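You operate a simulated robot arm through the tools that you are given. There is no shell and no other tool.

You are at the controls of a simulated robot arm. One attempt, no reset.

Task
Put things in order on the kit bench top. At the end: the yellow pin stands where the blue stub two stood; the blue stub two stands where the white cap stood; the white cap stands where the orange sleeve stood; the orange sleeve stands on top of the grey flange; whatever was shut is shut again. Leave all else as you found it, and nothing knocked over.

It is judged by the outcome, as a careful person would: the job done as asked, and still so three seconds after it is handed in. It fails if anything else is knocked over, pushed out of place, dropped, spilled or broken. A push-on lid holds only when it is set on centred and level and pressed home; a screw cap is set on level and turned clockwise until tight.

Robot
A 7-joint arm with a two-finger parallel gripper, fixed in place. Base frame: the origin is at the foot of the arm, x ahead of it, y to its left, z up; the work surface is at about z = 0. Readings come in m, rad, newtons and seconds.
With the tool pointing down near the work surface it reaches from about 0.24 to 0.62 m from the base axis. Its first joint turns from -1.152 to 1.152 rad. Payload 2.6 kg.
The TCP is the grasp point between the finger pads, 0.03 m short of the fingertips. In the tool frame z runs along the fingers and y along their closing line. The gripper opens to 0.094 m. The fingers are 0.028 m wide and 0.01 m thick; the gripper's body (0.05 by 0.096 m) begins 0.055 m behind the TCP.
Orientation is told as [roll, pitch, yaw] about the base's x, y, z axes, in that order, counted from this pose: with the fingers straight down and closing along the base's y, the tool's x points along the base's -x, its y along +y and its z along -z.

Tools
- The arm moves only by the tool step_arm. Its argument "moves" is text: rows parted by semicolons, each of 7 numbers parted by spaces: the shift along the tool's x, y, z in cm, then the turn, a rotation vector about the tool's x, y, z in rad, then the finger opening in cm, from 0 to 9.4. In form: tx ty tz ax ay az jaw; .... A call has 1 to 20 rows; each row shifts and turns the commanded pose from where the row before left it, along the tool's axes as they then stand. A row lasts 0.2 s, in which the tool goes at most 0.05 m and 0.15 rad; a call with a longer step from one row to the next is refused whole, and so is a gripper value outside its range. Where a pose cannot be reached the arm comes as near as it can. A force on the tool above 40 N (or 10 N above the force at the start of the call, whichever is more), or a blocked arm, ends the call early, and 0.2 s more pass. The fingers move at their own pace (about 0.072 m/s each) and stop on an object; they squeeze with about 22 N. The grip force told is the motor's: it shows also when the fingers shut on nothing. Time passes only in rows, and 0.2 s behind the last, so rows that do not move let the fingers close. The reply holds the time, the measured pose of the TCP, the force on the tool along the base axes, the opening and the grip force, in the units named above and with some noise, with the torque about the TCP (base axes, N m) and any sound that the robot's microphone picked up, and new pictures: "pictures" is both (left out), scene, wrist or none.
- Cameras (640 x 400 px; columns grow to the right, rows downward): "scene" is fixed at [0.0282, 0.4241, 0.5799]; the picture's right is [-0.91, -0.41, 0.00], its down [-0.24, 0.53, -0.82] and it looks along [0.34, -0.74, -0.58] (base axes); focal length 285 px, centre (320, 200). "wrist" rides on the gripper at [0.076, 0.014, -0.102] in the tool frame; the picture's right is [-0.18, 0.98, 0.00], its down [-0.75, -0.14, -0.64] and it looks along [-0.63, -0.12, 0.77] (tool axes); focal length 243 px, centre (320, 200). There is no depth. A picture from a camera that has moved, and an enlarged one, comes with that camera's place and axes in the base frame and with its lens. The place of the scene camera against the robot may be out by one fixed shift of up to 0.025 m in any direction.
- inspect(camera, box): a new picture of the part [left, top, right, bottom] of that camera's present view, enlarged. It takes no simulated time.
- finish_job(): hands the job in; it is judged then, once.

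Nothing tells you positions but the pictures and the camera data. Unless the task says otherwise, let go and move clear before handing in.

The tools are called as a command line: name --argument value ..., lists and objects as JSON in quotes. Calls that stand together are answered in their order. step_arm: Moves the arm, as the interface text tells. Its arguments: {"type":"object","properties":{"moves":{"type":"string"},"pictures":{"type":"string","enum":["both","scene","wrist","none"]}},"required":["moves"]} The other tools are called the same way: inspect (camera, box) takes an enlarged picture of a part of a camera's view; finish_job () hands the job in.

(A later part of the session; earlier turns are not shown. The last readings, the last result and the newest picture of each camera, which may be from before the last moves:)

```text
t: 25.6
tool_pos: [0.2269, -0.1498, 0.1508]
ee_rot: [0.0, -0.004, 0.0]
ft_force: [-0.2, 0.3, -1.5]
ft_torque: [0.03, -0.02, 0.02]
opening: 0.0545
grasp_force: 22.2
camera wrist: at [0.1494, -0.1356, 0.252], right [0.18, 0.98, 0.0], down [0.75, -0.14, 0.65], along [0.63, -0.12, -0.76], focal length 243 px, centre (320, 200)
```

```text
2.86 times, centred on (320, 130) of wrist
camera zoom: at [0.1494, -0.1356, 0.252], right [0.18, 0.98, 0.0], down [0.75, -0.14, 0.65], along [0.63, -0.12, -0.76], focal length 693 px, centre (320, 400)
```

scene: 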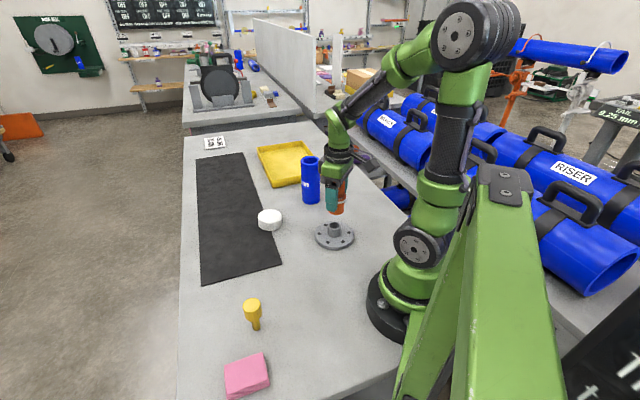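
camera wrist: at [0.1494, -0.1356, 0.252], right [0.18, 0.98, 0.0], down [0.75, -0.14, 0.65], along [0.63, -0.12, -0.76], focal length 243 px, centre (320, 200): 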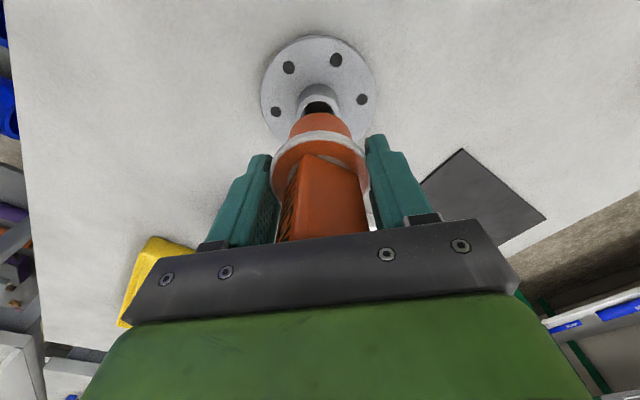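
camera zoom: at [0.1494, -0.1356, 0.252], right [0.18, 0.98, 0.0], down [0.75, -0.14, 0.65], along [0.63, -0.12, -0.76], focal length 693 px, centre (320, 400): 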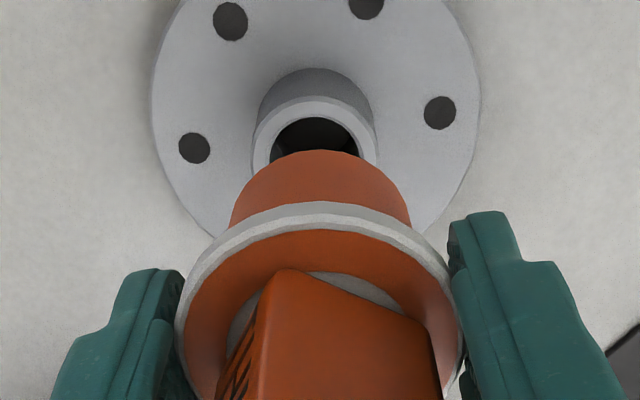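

Alignment looks within 2 mm; a tiny correction, then lower to just above the expected contact.

step_arm --moves "-0.1 -0.15 0.3 0 0 0 3;0 0 0.6 0 0 0 3;0 0 0.8 0 0 0 3;0 0 0.8 0 0 0 3;0 0 0.8 0 0 0 3;0 0 0.6 0 0 0 3;0 0 0.4 0 0 0 3;0 0 0.2 0 0 0 3;0 0 0.2 0 0 0 3;0 0 0 0 0 0 3"

inspect --camera "scene" --box '[270, 160, 398, 260]'

inspect --camera "wrist" --box '[220, 60, 420, 200]'

```text
t: 27.8
tool_pos: [0.2276, -0.1512, 0.103]
ee_rot: [-0.001, -0.005, 0.001]
ft_force: [0.6, 0.2, -1.9]
ft_torque: [0.04, 0.0, -0.01]
opening: 0.0547
grasp_force: 22.2
camera wrist: at [0.1508, -0.137, 0.2045], right [0.18, 0.98, 0.0], down [0.75, -0.14, 0.65], along [0.63, -0.12, -0.76], focal length 243 px, centre (320, 200)
```

scene: 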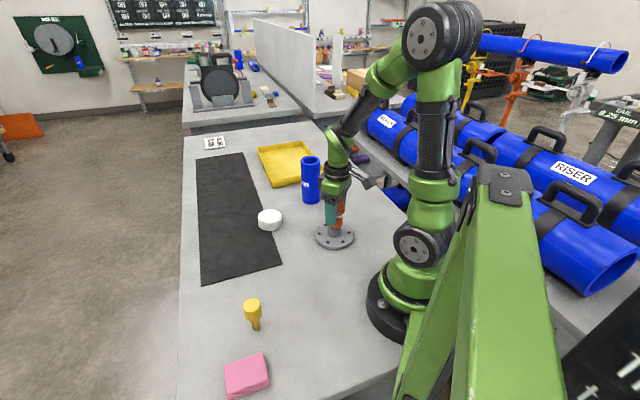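
wrist: 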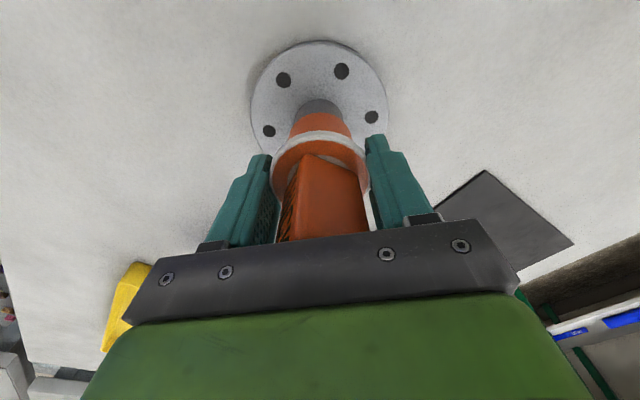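

```text
4.00 times, centred on (334, 210) of scene
camera zoom: at [0.0282, 0.4241, 0.5799], right [-0.91, -0.41, 0.0], down [-0.24, 0.53, -0.82], along [0.34, -0.74, -0.58], focal length 1139 px, centre (264, 160)
```

zoom: 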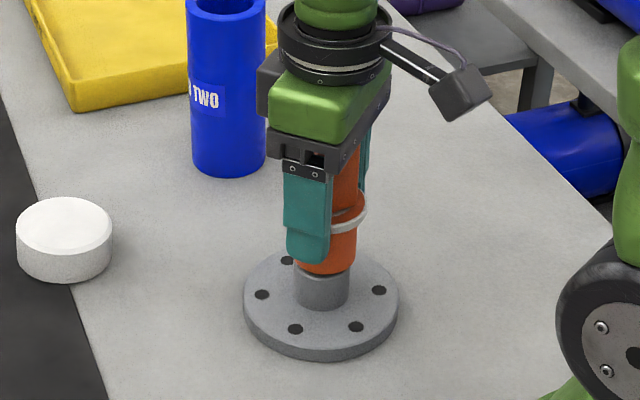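

```text
2.86 times, centred on (320, 130) of wrist
camera zoom: at [0.1508, -0.137, 0.2045], right [0.18, 0.98, 0.0], down [0.75, -0.14, 0.65], along [0.63, -0.12, -0.76], focal length 693 px, centre (320, 400)
```

zoom: 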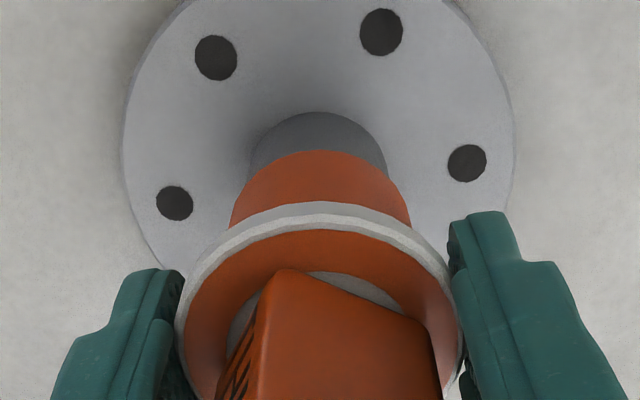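

step_arm --moves "-0.1 0 0.1 0 0 0 3;0 0 0.1 0 0 0 3;0 0 0.1 0 0 0 3;0 0 0.1 0 0 0 3;0 0 0 0 0 0 3" --pictures "wrist"

step_arm --moves "0 0 0.1 0 0 0 3;0 0 0.1 0 0 0 3;0 0 0 0 0 0 3" --pictures "scene"

inspect --camera "scene" --box '[270, 160, 398, 260]'

```text
t: 29.0
tool_pos: [0.2283, -0.1499, 0.0977]
ee_rot: [-0.001, -0.005, -0.002]
ft_force: [0.0, -0.3, -0.2]
ft_torque: [0.0, -0.01, 0.02]
opening: 0.0547
grasp_force: 22.4
camera wrist: at [0.152, -0.1367, 0.2], right [0.18, 0.98, 0.0], down [0.75, -0.14, 0.65], along [0.63, -0.12, -0.76], focal length 243 px, centre (320, 200)
```

wrist: 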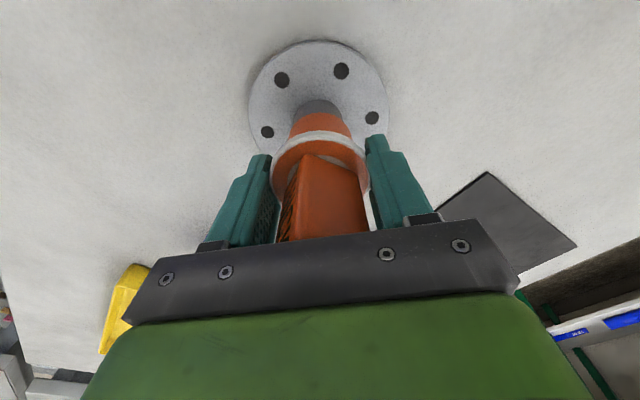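

```text
t: 29.8
tool_pos: [0.2289, -0.1509, 0.095]
ee_rot: [0.0, -0.006, 0.0]
ft_force: [1.2, 0.5, -0.4]
ft_torque: [-0.01, -0.01, 0.04]
opening: 0.0547
grasp_force: 22.0
```

scene: 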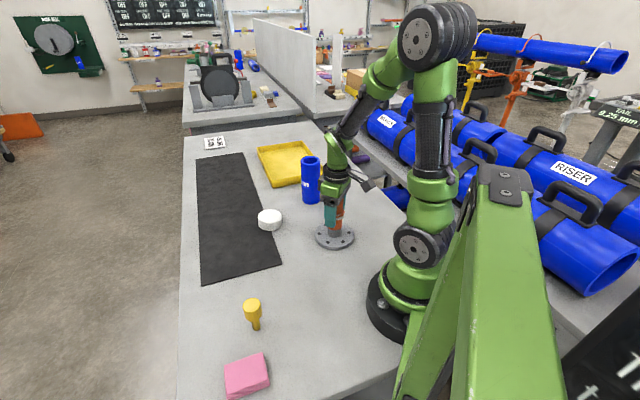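

```text
4.00 times, centred on (334, 210) of scene
camera zoom: at [0.0282, 0.4241, 0.5799], right [-0.91, -0.41, 0.0], down [-0.24, 0.53, -0.82], along [0.34, -0.74, -0.58], focal length 1139 px, centre (264, 160)
```

zoom: 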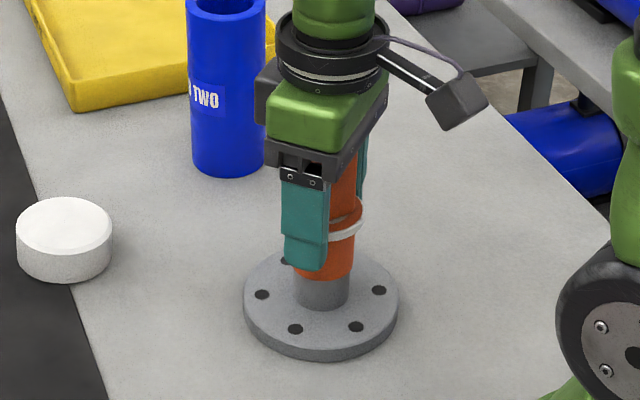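

step_arm --moves "0 0 0.1 0 0 0 3;0 0 0.1 0 0 0 3;0 0 0 0 0 0 3" --pictures "none"

step_arm --moves "0 0 0.1 0 0 0 3;0 0 0 0 0 0 3" --pictures "none"

step_arm --moves "0 0 0 0 0 0 3;0 0 0 0 0 0 3" --pictures "wrist"

inspect --camera "wrist" --box '[220, 60, 420, 200]'

inspect --camera "scene" --box '[302, 190, 366, 240]'

```text
t: 30.6
tool_pos: [0.2285, -0.1517, 0.0955]
ee_rot: [0.0, -0.006, 0.0]
ft_force: [-3.5, 0.0, 13.7]
ft_torque: [0.0, 0.08, -0.03]
opening: 0.0547
grasp_force: 21.9
```

```text
t: 31.2
tool_pos: [0.2296, -0.1504, 0.0935]
ee_rot: [-0.002, -0.008, 0.0]
ft_force: [0.4, 1.2, 19.6]
ft_torque: [0.11, -0.07, -0.03]
opening: 0.0551
grasp_force: 22.3
```

```text
t: 31.8
tool_pos: [0.2303, -0.1514, 0.0934]
ee_rot: [-0.002, -0.007, 0.001]
ft_force: [3.7, 0.4, 18.5]
ft_torque: [0.03, -0.29, -0.06]
opening: 0.0548
grasp_force: 22.3
camera wrist: at [0.1528, -0.1369, 0.1954], right [0.18, 0.98, 0.0], down [0.75, -0.14, 0.65], along [0.64, -0.12, -0.76], focal length 243 px, centre (320, 200)
```

wrist: 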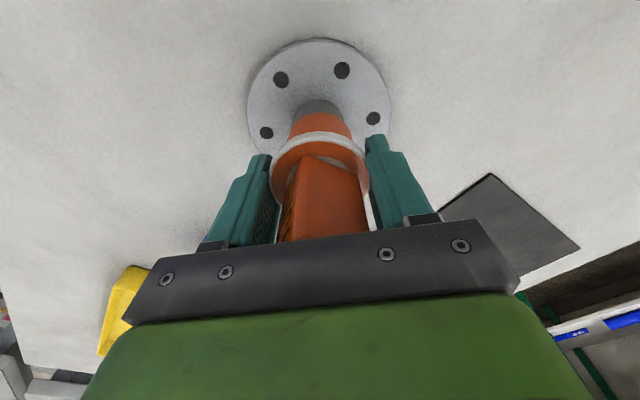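

```text
2.86 times, centred on (320, 130) of wrist
camera zoom: at [0.1528, -0.1369, 0.1954], right [0.18, 0.98, 0.0], down [0.75, -0.14, 0.65], along [0.64, -0.12, -0.76], focal length 693 px, centre (320, 400)
```

zoom: 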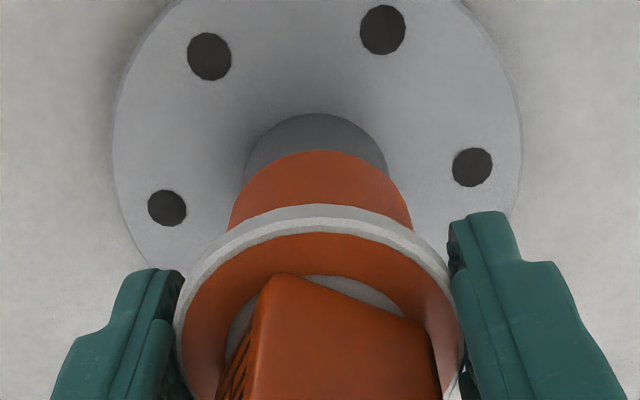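

```text
8.00 times, centred on (334, 215) of scene
camera zoom: at [0.0282, 0.4242, 0.5798], right [-0.91, -0.41, 0.0], down [-0.24, 0.53, -0.82], along [0.34, -0.74, -0.58], focal length 2278 px, centre (208, 80)
```

zoom: 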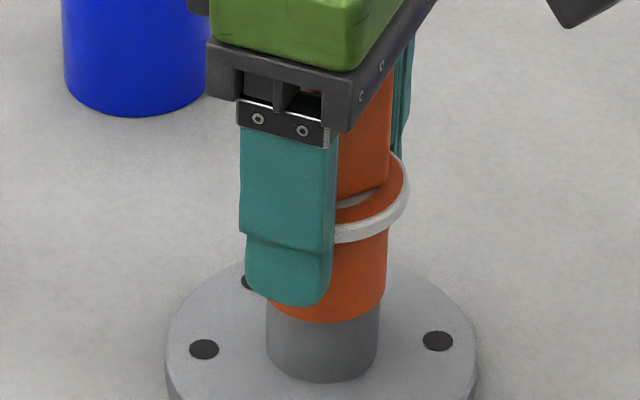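

Contact with the hub is confirmed. I'll ease off the pressure and open the jaws gently.

step_arm --moves "0 0 -0.1 0 0 0 3;0 0 -0.05 0 0 0 3;0 0 0 0 0 0 3;0 0 0 0 0 0 3" --pictures "none"

```text
t: 32.8
tool_pos: [0.2286, -0.1512, 0.095]
ee_rot: [0.0, -0.003, 0.001]
ft_force: [0.0, -0.2, -1.2]
ft_torque: [-0.01, 0.01, -0.02]
opening: 0.0545
grasp_force: 21.8
```

step_arm --moves "0 0 0.05 0 0 0 3;0 0 0 0 0 0 3;0 0 0 0 0 0 5.6;0 0 0 0 0 0 5.8;0 0 0 0 0 0 6.2;0 0 0 0 0 0 7;0 0 0 0 0 0 8;0 0 0 0 0 0 8"

inspect --camera "wrist" --box '[220, 60, 420, 200]'

inspect --camera "scene" --box '[302, 190, 366, 240]'

```text
t: 34.6
tool_pos: [0.2295, -0.1496, 0.0946]
ee_rot: [0.0, -0.005, 0.0]
ft_force: [1.1, -0.7, 0.3]
ft_torque: [0.01, 0.01, 0.0]
opening: 0.0802
grasp_force: 0.0
camera wrist: at [0.152, -0.1367, 0.1968], right [0.18, 0.98, 0.0], down [0.75, -0.14, 0.65], along [0.63, -0.12, -0.76], focal length 243 px, centre (320, 200)
```

scene: 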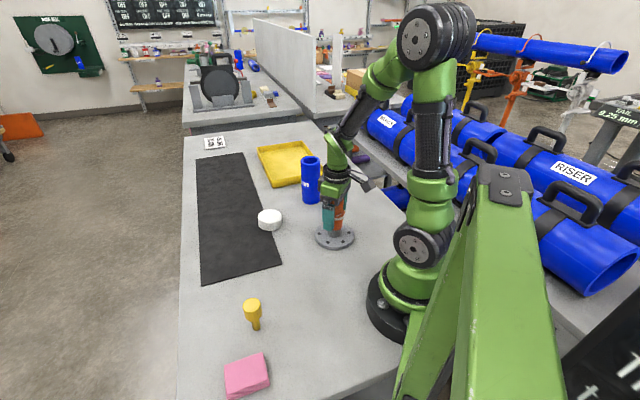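
wrist: 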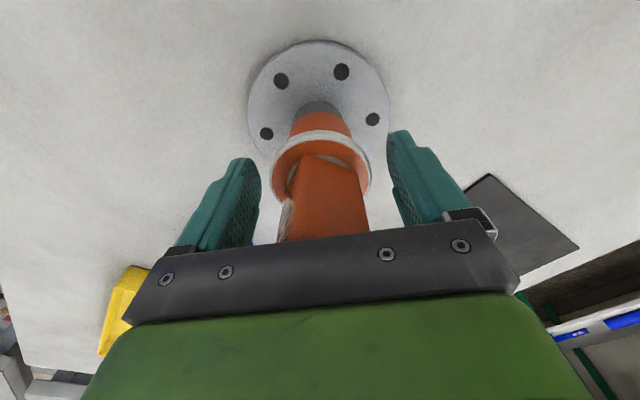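

```text
2.86 times, centred on (320, 130) of wrist
camera zoom: at [0.152, -0.1367, 0.1968], right [0.18, 0.98, 0.0], down [0.75, -0.14, 0.65], along [0.63, -0.12, -0.76], focal length 693 px, centre (320, 400)
```

zoom: 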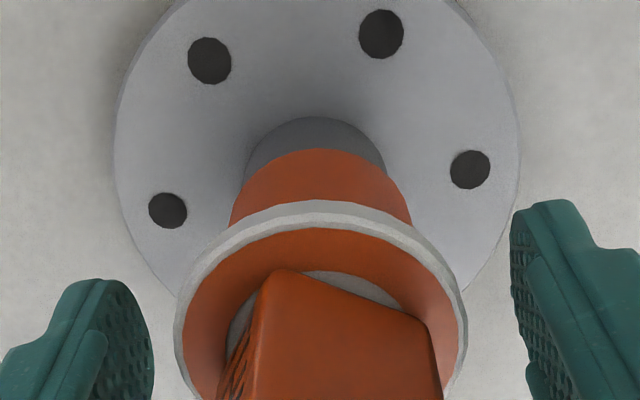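

```text
8.00 times, centred on (334, 215) of scene
camera zoom: at [0.0282, 0.4241, 0.5799], right [-0.91, -0.41, 0.0], down [-0.24, 0.53, -0.82], along [0.34, -0.74, -0.58], focal length 2278 px, centre (208, 80)
```

zoom: 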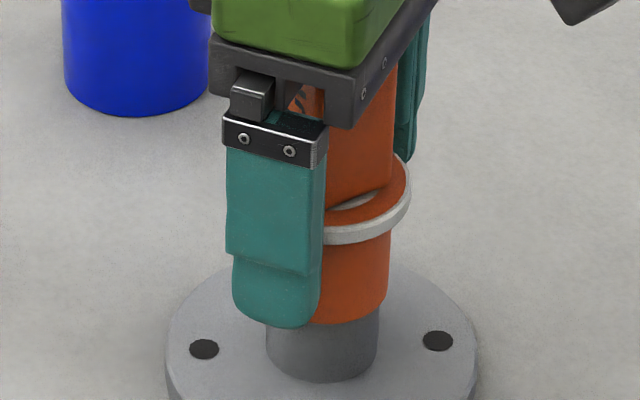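

The sleeve stands on the hub. I'll open fully, rise straight up and then move out over the white cap.

step_arm --moves "0 0 -0.3 0 0 0 9.4;0 0 -1 0 0 0 9.4;0 0 -2 0 0 0 9.4;0 0 -3 0 0 0 9.4;0 0 -3 0 0 0 9.4;0 0 -2 0 0 0 9.4;-3 1 0 0 0 0 9.4;-3 1 0 0 0 0 9.4;-3 1 0 0 0 0 9.4;0 0 0 0 0 0 9.4;0 0 0 0 0 0 9.4"

inspect --camera "scene" --box '[290, 180, 386, 255]'

```text
t: 37.0
tool_pos: [0.3207, -0.1206, 0.206]
ee_rot: [0.002, -0.005, 0.0]
ft_force: [-0.5, 0.8, 0.1]
ft_torque: [0.0, 0.04, 0.01]
opening: 0.0941
grasp_force: 0.0
camera wrist: at [0.2437, -0.106, 0.3083], right [0.18, 0.98, 0.0], down [0.75, -0.14, 0.65], along [0.63, -0.12, -0.76], focal length 243 px, centre (320, 200)
```

scene: 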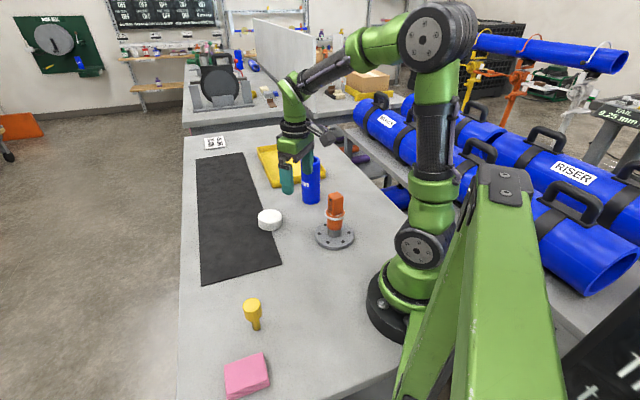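
wrist: 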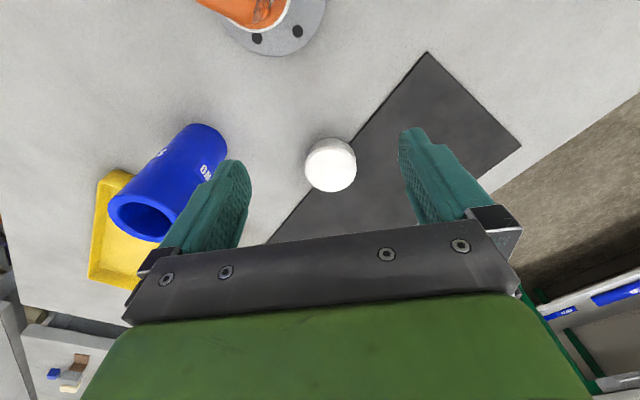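

```text
5.33 times, centred on (338, 218) of scene
camera zoom: at [0.0282, 0.4241, 0.5799], right [-0.91, -0.41, 0.0], down [-0.24, 0.53, -0.82], along [0.34, -0.74, -0.58], focal length 1519 px, centre (224, 107)
```

zoom: 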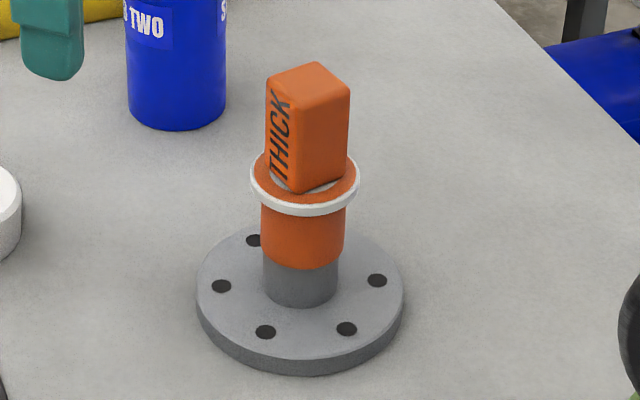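

The sleeve stands well centred on the flange. Now I measure the white cap and its surroundings.

inspect --camera "wrist" --box '[282, 115, 378, 215]'

inspect --camera "wrist" --box '[340, 30, 540, 180]'

inspect --camera "scene" --box '[245, 195, 309, 245]'

```text
4.00 times, centred on (330, 165) of wrist
camera zoom: at [0.2437, -0.106, 0.3083], right [0.18, 0.98, 0.0], down [0.75, -0.14, 0.65], along [0.63, -0.12, -0.76], focal length 970 px, centre (280, 340)
```

zoom: 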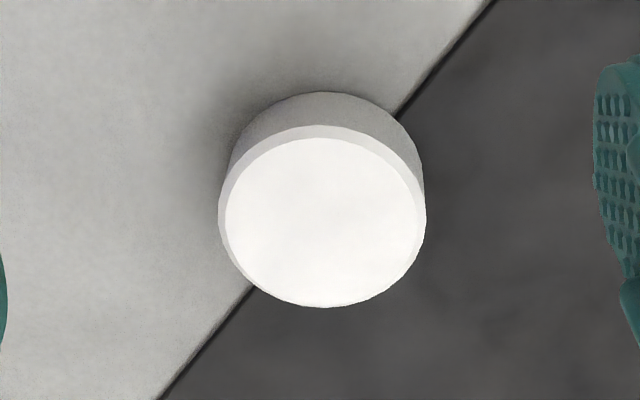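

```text
2.67 times, centred on (440, 105) of wrist
camera zoom: at [0.2437, -0.106, 0.3083], right [0.18, 0.98, 0.0], down [0.75, -0.14, 0.65], along [0.63, -0.12, -0.76], focal length 647 px, centre (0, 453)
```

zoom: 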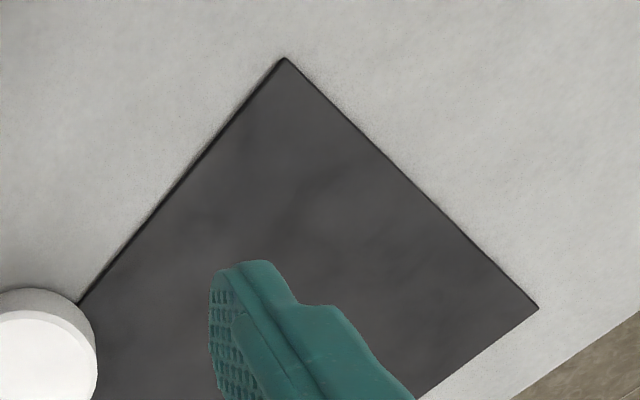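

```text
8.00 times, centred on (277, 220) of scene
camera zoom: at [0.0282, 0.4241, 0.5799], right [-0.91, -0.41, 0.0], down [-0.24, 0.53, -0.82], along [0.34, -0.74, -0.58], focal length 2278 px, centre (664, 40)
```

zoom: 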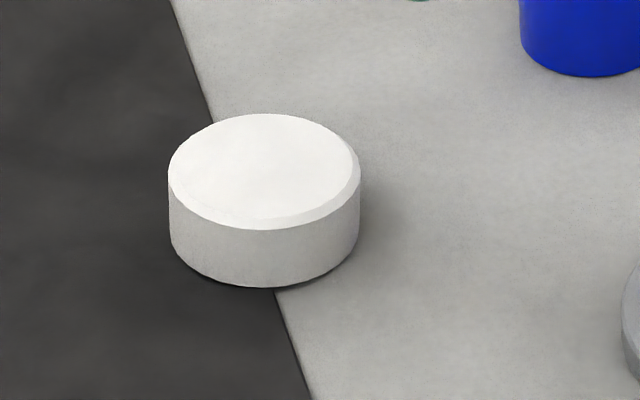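

step_arm --moves "-3 -0.1 0 0 0 0 9.4;-3 -0.1 0 0 0 0 9.4;-3 -0.1 0 0 0 0 9.4;-1.5 0 2 0 0 0 9.4;0 0 3 0 0 0 9.4;0 0 3 0 0 0 9.4;0 0 0 0 0 0 9.4;0 0 0 0 0 0 9.4"

inspect --camera "wrist" --box '[220, 30, 420, 170]'

```text
t: 38.8
tool_pos: [0.4233, -0.1221, 0.1269]
ee_rot: [-0.001, -0.006, 0.0]
ft_force: [-0.3, 1.2, -0.7]
ft_torque: [-0.01, 0.03, 0.0]
opening: 0.0941
grasp_force: 0.0
camera wrist: at [0.3463, -0.108, 0.229], right [0.18, 0.98, 0.0], down [0.75, -0.14, 0.65], along [0.63, -0.12, -0.76], focal length 243 px, centre (320, 200)
```

scene: 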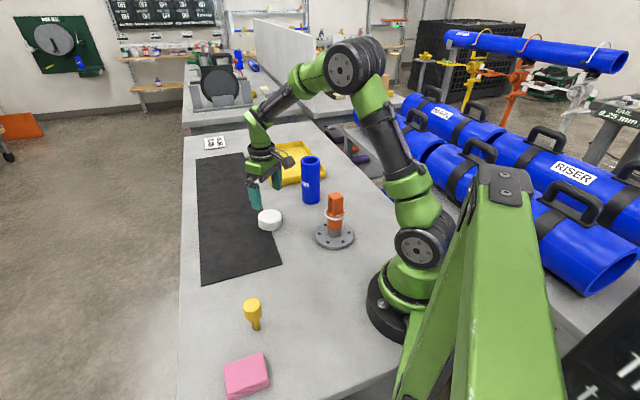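
wrist: 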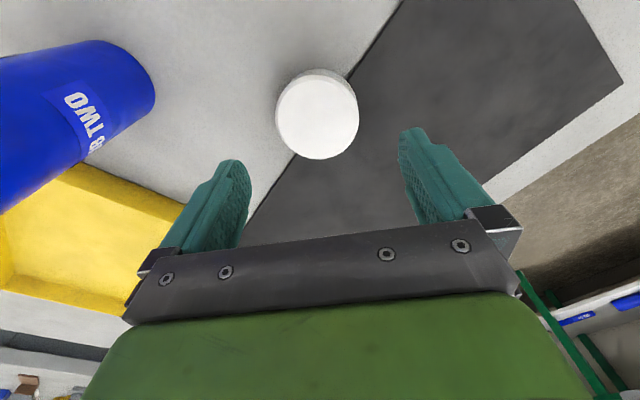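

```text
2.86 times, centred on (320, 100) of wrist
camera zoom: at [0.3463, -0.108, 0.229], right [0.18, 0.98, 0.0], down [0.75, -0.14, 0.65], along [0.63, -0.12, -0.76], focal length 693 px, centre (320, 486)
```

zoom: 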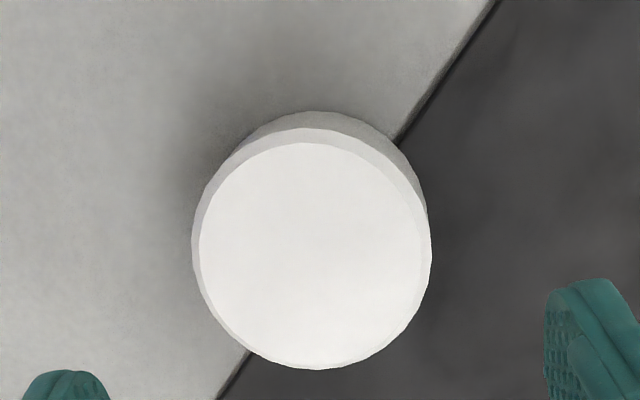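

Cap is about 72 mm wide, centred near (0.426, -0.125). I'll lower around it with jaws fully open.

step_arm --moves "-0.3 -0.27 0 0 0 0 9.4;0 0 2 0 0 0 9.4;0 0 2 0 0 0 9.4;0 0 2 0 0 0 9.4;0 0 1.5 0 0 0 9.4;0 0 1 0 0 0 9.4;0 0 0.5 0 0 0 9.4;0 0 0 0 0 0 9.4"

inspect --camera "wrist" --box '[170, 80, 470, 280]'

inspect --camera "scene" --box '[230, 160, 326, 240]'

```text
t: 40.6
tool_pos: [0.4273, -0.127, 0.0381]
ee_rot: [0.0, -0.005, 0.0]
ft_force: [0.0, -0.2, -0.2]
ft_torque: [0.02, -0.03, 0.04]
opening: 0.0939
grasp_force: 0.0
camera wrist: at [0.3505, -0.1125, 0.1403], right [0.18, 0.98, 0.0], down [0.75, -0.14, 0.65], along [0.63, -0.12, -0.76], focal length 243 px, centre (320, 200)
```

scene: 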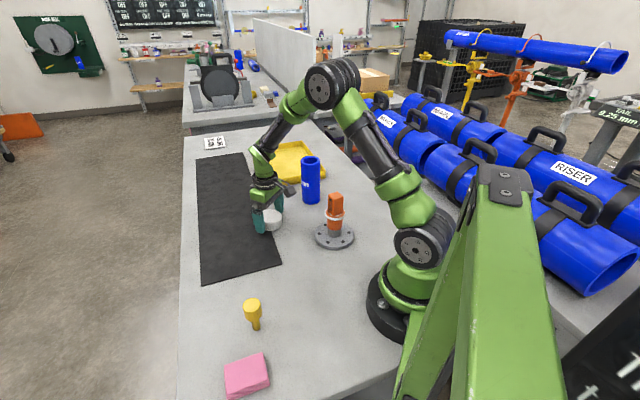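
wrist: 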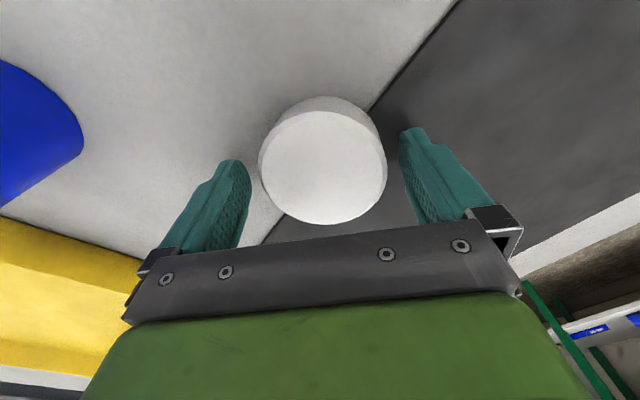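

```text
2.00 times, centred on (320, 180) of wrist
camera zoom: at [0.3505, -0.1125, 0.1403], right [0.18, 0.98, 0.0], down [0.75, -0.14, 0.65], along [0.63, -0.12, -0.76], focal length 485 px, centre (320, 240)
```

zoom: 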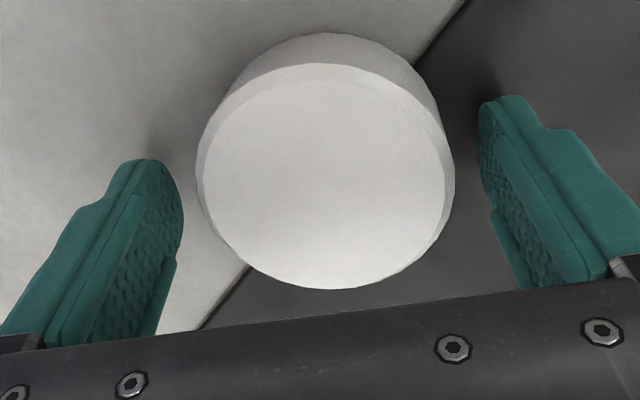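

```text
5.00 times, centred on (278, 200) of scene
camera zoom: at [0.0282, 0.4241, 0.5799], right [-0.91, -0.41, 0.0], down [-0.24, 0.53, -0.82], along [0.34, -0.74, -0.58], focal length 1424 px, centre (530, 200)
```

zoom: 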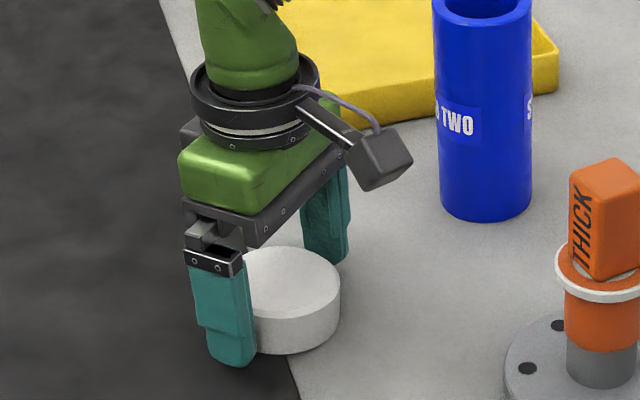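

step_arm --moves "0 0 0 0 0 0 8.5;0 0 0 0 0 0 7.8;0 0 0 0 0 0 7.4;0 0 0 0 0 0 7;0 0 0 0 0 0 6;0 0 0 0 0 0 5;0 0 0 0 0 0 4.5;0 0 0 0 0 0 4.5"

inspect --camera "wrist" --box '[170, 80, 470, 280]'

```text
t: 42.4
tool_pos: [0.4272, -0.127, 0.0386]
ee_rot: [-0.001, -0.005, -0.001]
ft_force: [-0.5, -0.3, 1.3]
ft_torque: [0.08, 0.01, -0.04]
opening: 0.0705
grasp_force: 21.4
camera wrist: at [0.3505, -0.1125, 0.1406], right [0.18, 0.98, 0.0], down [0.75, -0.14, 0.65], along [0.63, -0.12, -0.76], focal length 243 px, centre (320, 200)
```

scene: 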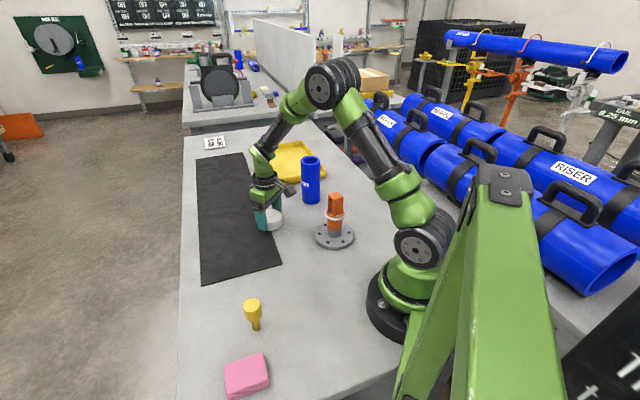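
wrist: 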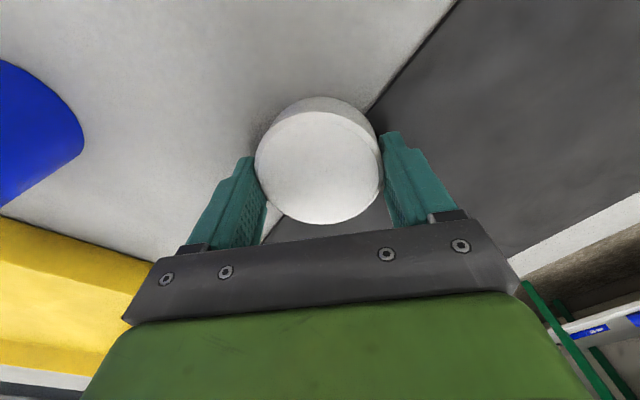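

```text
2.00 times, centred on (320, 180) of wrist
camera zoom: at [0.3505, -0.1125, 0.1406], right [0.18, 0.98, 0.0], down [0.75, -0.14, 0.65], along [0.63, -0.12, -0.76], focal length 485 px, centre (320, 240)
```

zoom: 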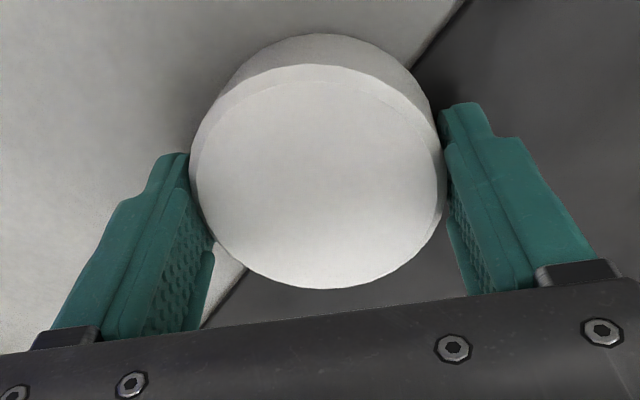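

Cap gripped at 70.5 mm. Lifting slowly, and looking at whether it comes along and whether anything was under it.

step_arm --moves "0 0 -0.1 0 0 0 4.5;0 0 -0.1 0 0 0 4.5;0 0 -0.15 0 0 0 4.5;0 0 -0.2 0 0 0 4.5;0 0 -0.3 0 0 0 4.5;0 0 -0.4 0 0 0 4.5;0 0 -0.6 0 0 0 4.5;0 0 -0.6 0 0 0 4.5;0 0 -0.6 0 0 0 4.5;0 0 -0.6 0 0 0 4.5;0 0 -0.3 0 0 0 4.5;0 0 0 0 0 0 4.5"

inspect --camera "scene" --box '[230, 160, 326, 240]'

```text
t: 45.0
tool_pos: [0.4264, -0.1254, 0.078]
ee_rot: [0.001, -0.005, -0.002]
ft_force: [-0.2, 0.1, 0.4]
ft_torque: [-0.03, 0.03, 0.0]
opening: 0.0704
grasp_force: 21.7
camera wrist: at [0.35, -0.1122, 0.18], right [0.18, 0.98, 0.0], down [0.75, -0.14, 0.65], along [0.63, -0.12, -0.76], focal length 243 px, centre (320, 200)
```

scene: 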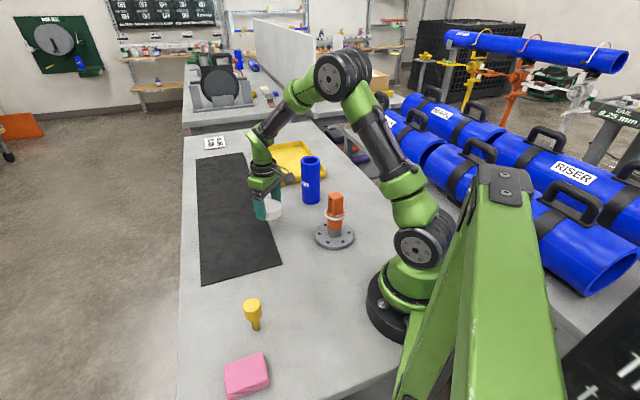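
wrist: 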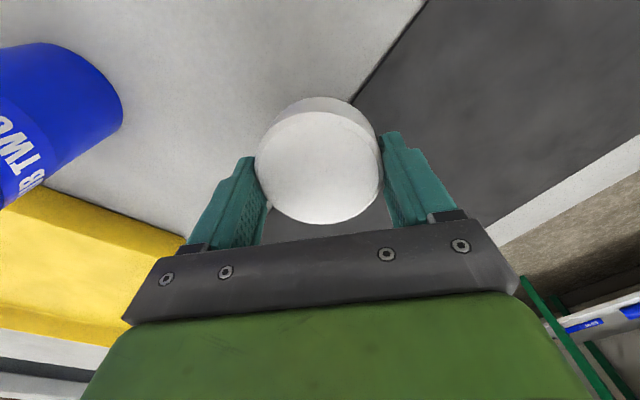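

```text
5.00 times, centred on (278, 200) of scene
camera zoom: at [0.0282, 0.4241, 0.5799], right [-0.91, -0.41, 0.0], down [-0.24, 0.53, -0.82], along [0.34, -0.74, -0.58], focal length 1424 px, centre (530, 200)
```

zoom: 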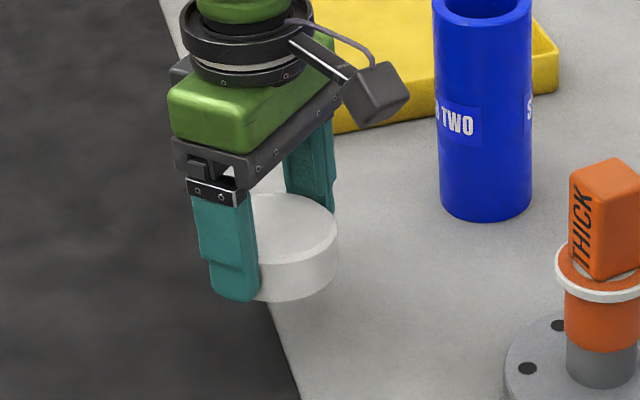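

step_arm --moves "0 0 -0.6 0 0 0 4.5;0 0 -0.8 0 0 0 4.5;0 0 -0.8 0 0 0 4.5;0.076 0.372 -0.6 0 0 0 4.5;0.152 0.744 -0.4 0 0 0 4.5;0.228 1.116 0 0 0 0 4.5;0.304 1.488 0 0 0 0 4.5;0.38 1.86 0 0 0 0 4.5;0.38 1.86 0 0 0 0 4.5;0.38 1.86 0 0 0 0 4.5;0.38 1.86 0 0 0 0 4.5;0.38 1.86 0 0 0 0 4.5;0.38 1.86 0 0 0 0 4.5;0.304 1.488 0 0 0 0 4.5;0.228 1.116 0 0 0 0 4.5;0.152 0.744 0 0 0 0 4.5;0.076 0.372 0 0 0 0 4.5;0 0 0 0 0 0 4.5;0 0 0 0 0 0 4.5"

inspect --camera "scene" --box '[200, 210, 296, 290]'

```text
t: 49.0
tool_pos: [0.388, 0.0582, 0.1088]
ee_rot: [0.001, -0.005, 0.0]
ft_force: [-0.2, -0.4, -0.6]
ft_torque: [0.03, 0.0, 0.02]
opening: 0.0688
grasp_force: 22.1
camera wrist: at [0.3111, 0.0735, 0.2113], right [0.18, 0.98, 0.0], down [0.75, -0.14, 0.65], along [0.63, -0.12, -0.76], focal length 243 px, centre (320, 200)
```

scene: 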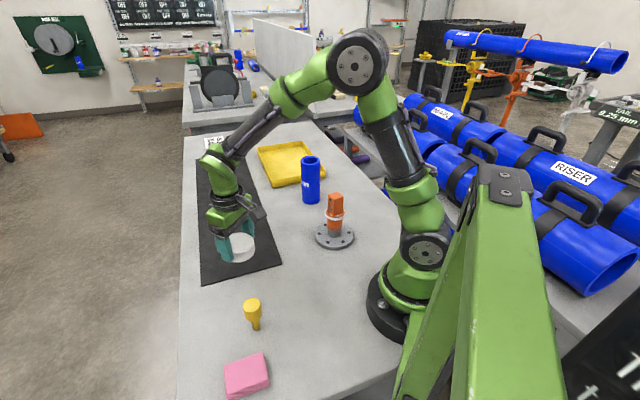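
wrist: 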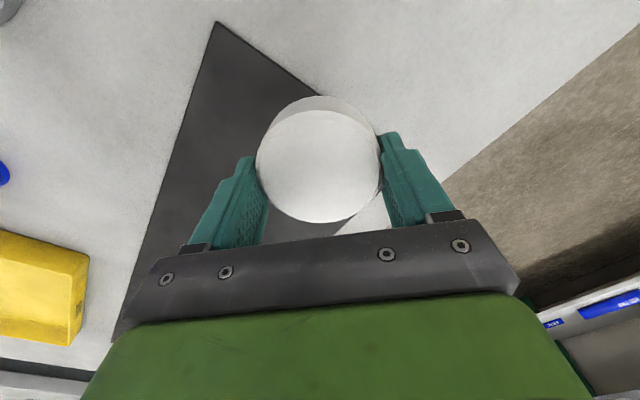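

```text
5.00 times, centred on (248, 250) of scene
camera zoom: at [0.0282, 0.4241, 0.5799], right [-0.91, -0.41, 0.0], down [-0.24, 0.53, -0.82], along [0.34, -0.74, -0.58], focal length 1424 px, centre (680, -50)
```

zoom: 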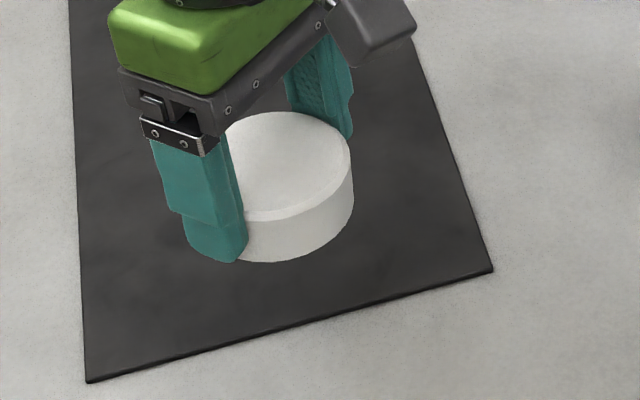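

step_arm --moves "0 0.1 0.4 0 0 0 4.5;0 0.1 0.8 0 0 0 4.5;0 0 1 0 0 0 4.5;0 0 1 0 0 0 4.5;0 0 1 0 0 0 4.5;0 0 1 0 0 0 4.5;0 0 0.6 0 0 0 4.5;0 0 0.4 0 0 0 4.5;0 0 0.2 0 0 0 4.5;0 0 0 0 0 0 4.5"

inspect --camera "scene" --box '[200, 210, 296, 290]'

```text
t: 51.2
tool_pos: [0.3887, 0.0611, 0.0453]
ee_rot: [-0.001, -0.006, 0.002]
ft_force: [0.0, -0.8, -0.1]
ft_torque: [0.01, 0.02, 0.04]
opening: 0.0689
grasp_force: 22.2
camera wrist: at [0.3119, 0.0753, 0.1473], right [0.18, 0.98, 0.0], down [0.75, -0.14, 0.65], along [0.63, -0.12, -0.76], focal length 243 px, centre (320, 200)
```

scene: 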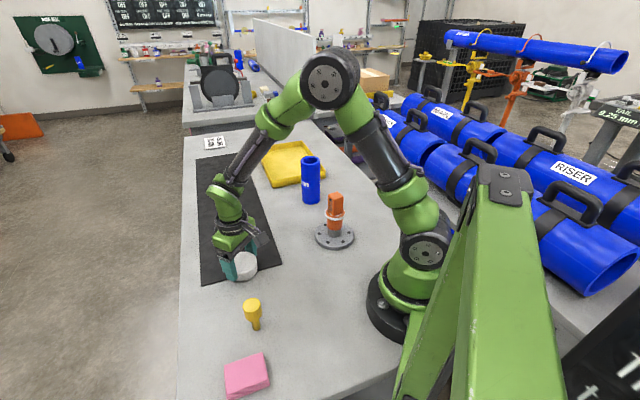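
wrist: 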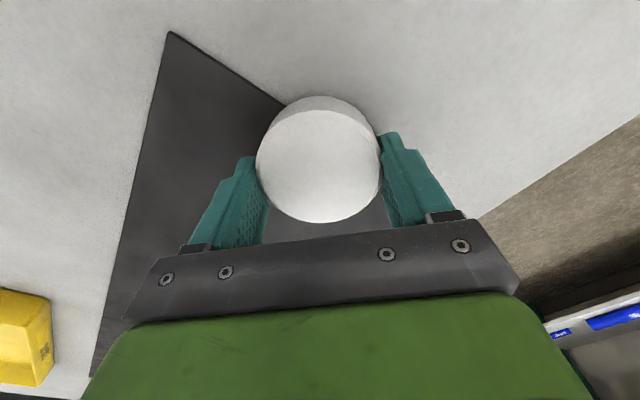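

```text
5.00 times, centred on (248, 250) of scene
camera zoom: at [0.0282, 0.4241, 0.5799], right [-0.91, -0.41, 0.0], down [-0.24, 0.53, -0.82], along [0.34, -0.74, -0.58], focal length 1424 px, centre (680, -50)
```

zoom: 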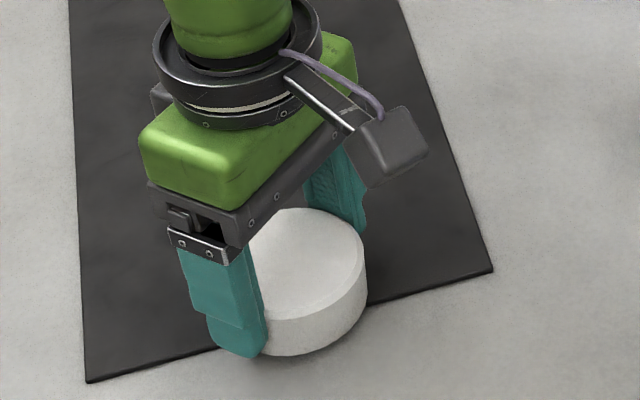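

step_arm --moves "0 0 0.2 0 0 0 4.5;0 0 0.15 0 0 0 4.5;0 0 0.1 0 0 0 4.5;0 0 0 0 0 0 4.5"

inspect --camera "scene" --box '[215, 245, 279, 285]'

inspect --camera "wrist" --box '[220, 60, 420, 200]'

```text
t: 52.2
tool_pos: [0.3884, 0.0608, 0.0412]
ee_rot: [-0.001, -0.007, 0.001]
ft_force: [0.1, 0.6, 12.0]
ft_torque: [-0.2, 0.43, 0.03]
opening: 0.0691
grasp_force: 21.8
camera wrist: at [0.3118, 0.0755, 0.1435], right [0.18, 0.98, 0.0], down [0.75, -0.14, 0.65], along [0.64, -0.12, -0.76], focal length 243 px, centre (320, 200)
```

scene: 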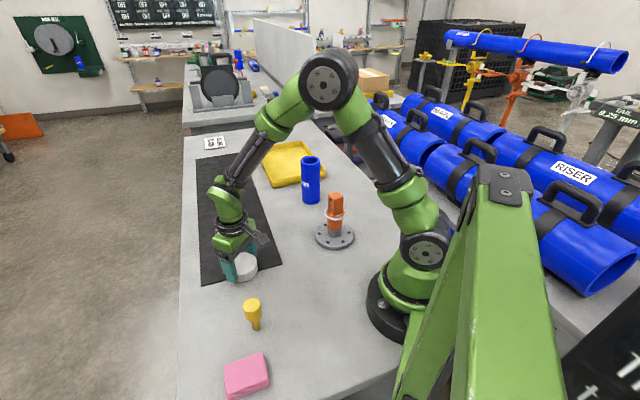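
wrist: 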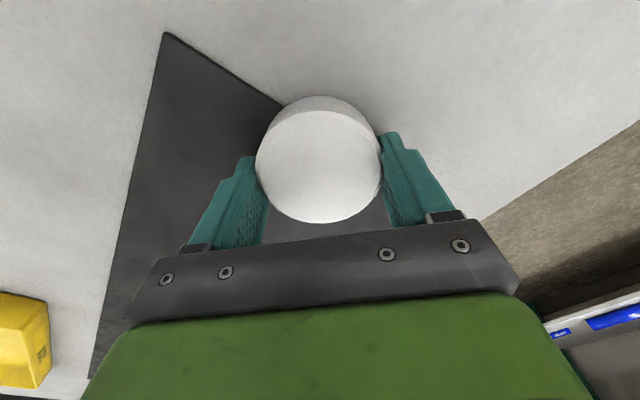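

```text
10.00 times, centred on (247, 265) of scene
camera zoom: at [0.0282, 0.4241, 0.5799], right [-0.91, -0.41, 0.0], down [-0.24, 0.53, -0.82], along [0.34, -0.74, -0.58], focal length 2848 px, centre (1050, -450)
```

zoom: 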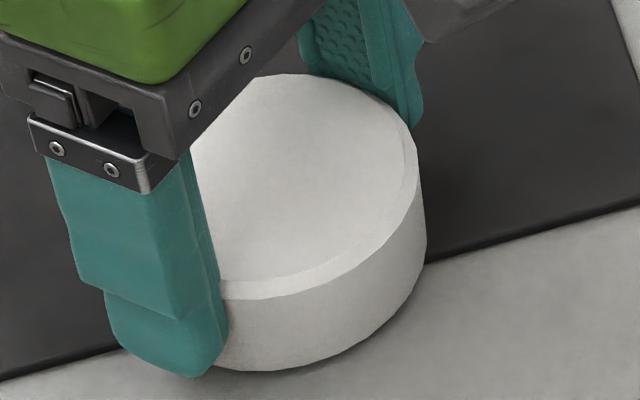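

```text
2.86 times, centred on (320, 130) of wrist
camera zoom: at [0.3118, 0.0755, 0.1435], right [0.18, 0.98, 0.0], down [0.75, -0.14, 0.65], along [0.64, -0.12, -0.76], focal length 693 px, centre (320, 400)
```

zoom: 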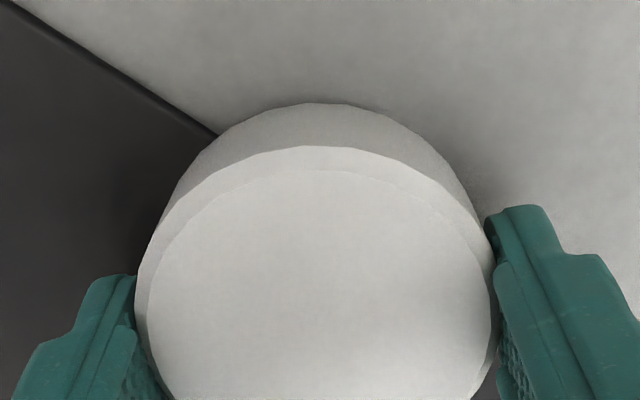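

Contact with the mat is felt. I'll make a 1 mm correction just off the surface, set down and release.

step_arm --moves "0 0 -0.2 0 0 0 4.5;-0.1 -0.1 0 0 0 0 4.5;0 0 0.1 0 0 0 4.5;0 0 0.05 0 0 0 4.5;0 0 0 0 0 0 4.5" --pictures "none"

```text
t: 53.4
tool_pos: [0.39, 0.0596, 0.0414]
ee_rot: [0.0, -0.004, 0.0]
ft_force: [-2.9, -0.8, 5.7]
ft_torque: [-0.16, 0.34, -0.03]
opening: 0.0687
grasp_force: 21.9
```

step_arm --moves "0 0 0 0 0 0 6.9;0 0 0 0 0 0 7.1;0 0 0 0 0 0 7.4;0 0 0 0 0 0 8;0 0 0 0 0 0 8.8;0 0 0 0 0 0 9.4;0 0 0 0 0 0 9.4"

inspect --camera "scene" --box '[215, 245, 279, 285]'

inspect --camera "wrist" --box '[220, 60, 420, 200]'

```text
t: 55.0
tool_pos: [0.3904, 0.0603, 0.0421]
ee_rot: [-0.001, -0.004, 0.0]
ft_force: [-0.4, -0.6, 0.6]
ft_torque: [0.0, 0.02, -0.03]
opening: 0.0938
grasp_force: 0.0
camera wrist: at [0.3133, 0.0744, 0.1437], right [0.18, 0.98, 0.0], down [0.75, -0.14, 0.65], along [0.63, -0.12, -0.76], focal length 243 px, centre (320, 200)
```

scene: 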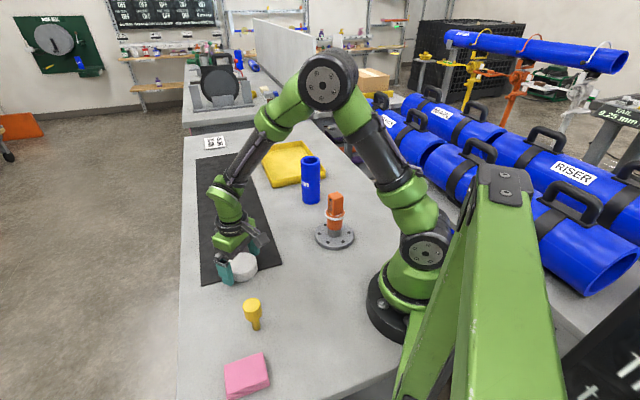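
wrist: 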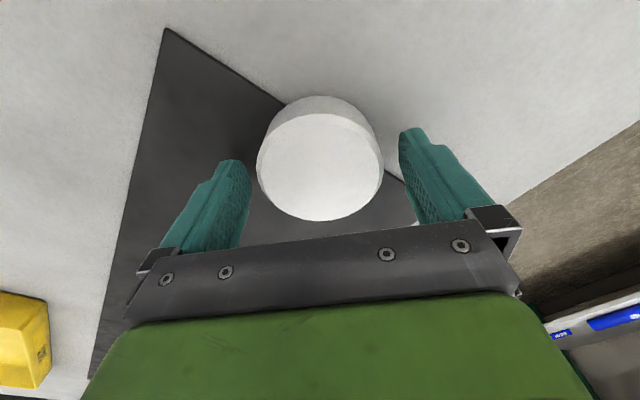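

```text
10.00 times, centred on (247, 265) of scene
camera zoom: at [0.0282, 0.4241, 0.5799], right [-0.91, -0.41, 0.0], down [-0.24, 0.53, -0.82], along [0.34, -0.74, -0.58], focal length 2848 px, centre (1050, -450)
```

zoom: 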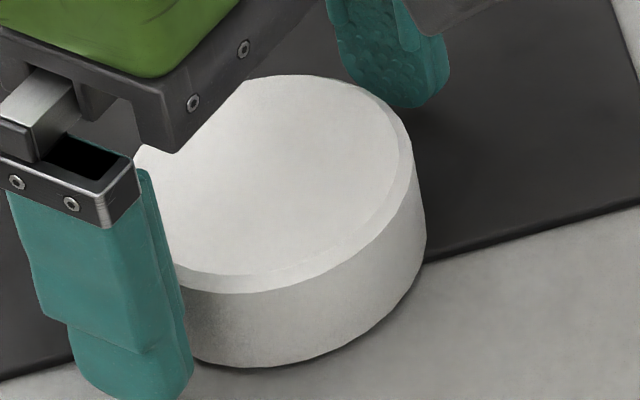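

```text
2.86 times, centred on (320, 130) of wrist
camera zoom: at [0.3133, 0.0744, 0.1437], right [0.18, 0.98, 0.0], down [0.75, -0.14, 0.65], along [0.63, -0.12, -0.76], focal length 693 px, centre (320, 400)
```

zoom: 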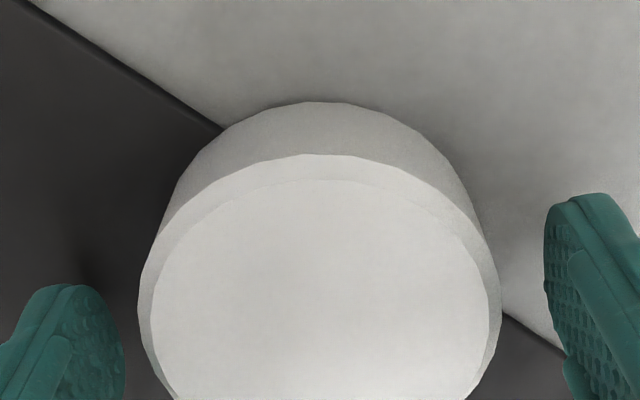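

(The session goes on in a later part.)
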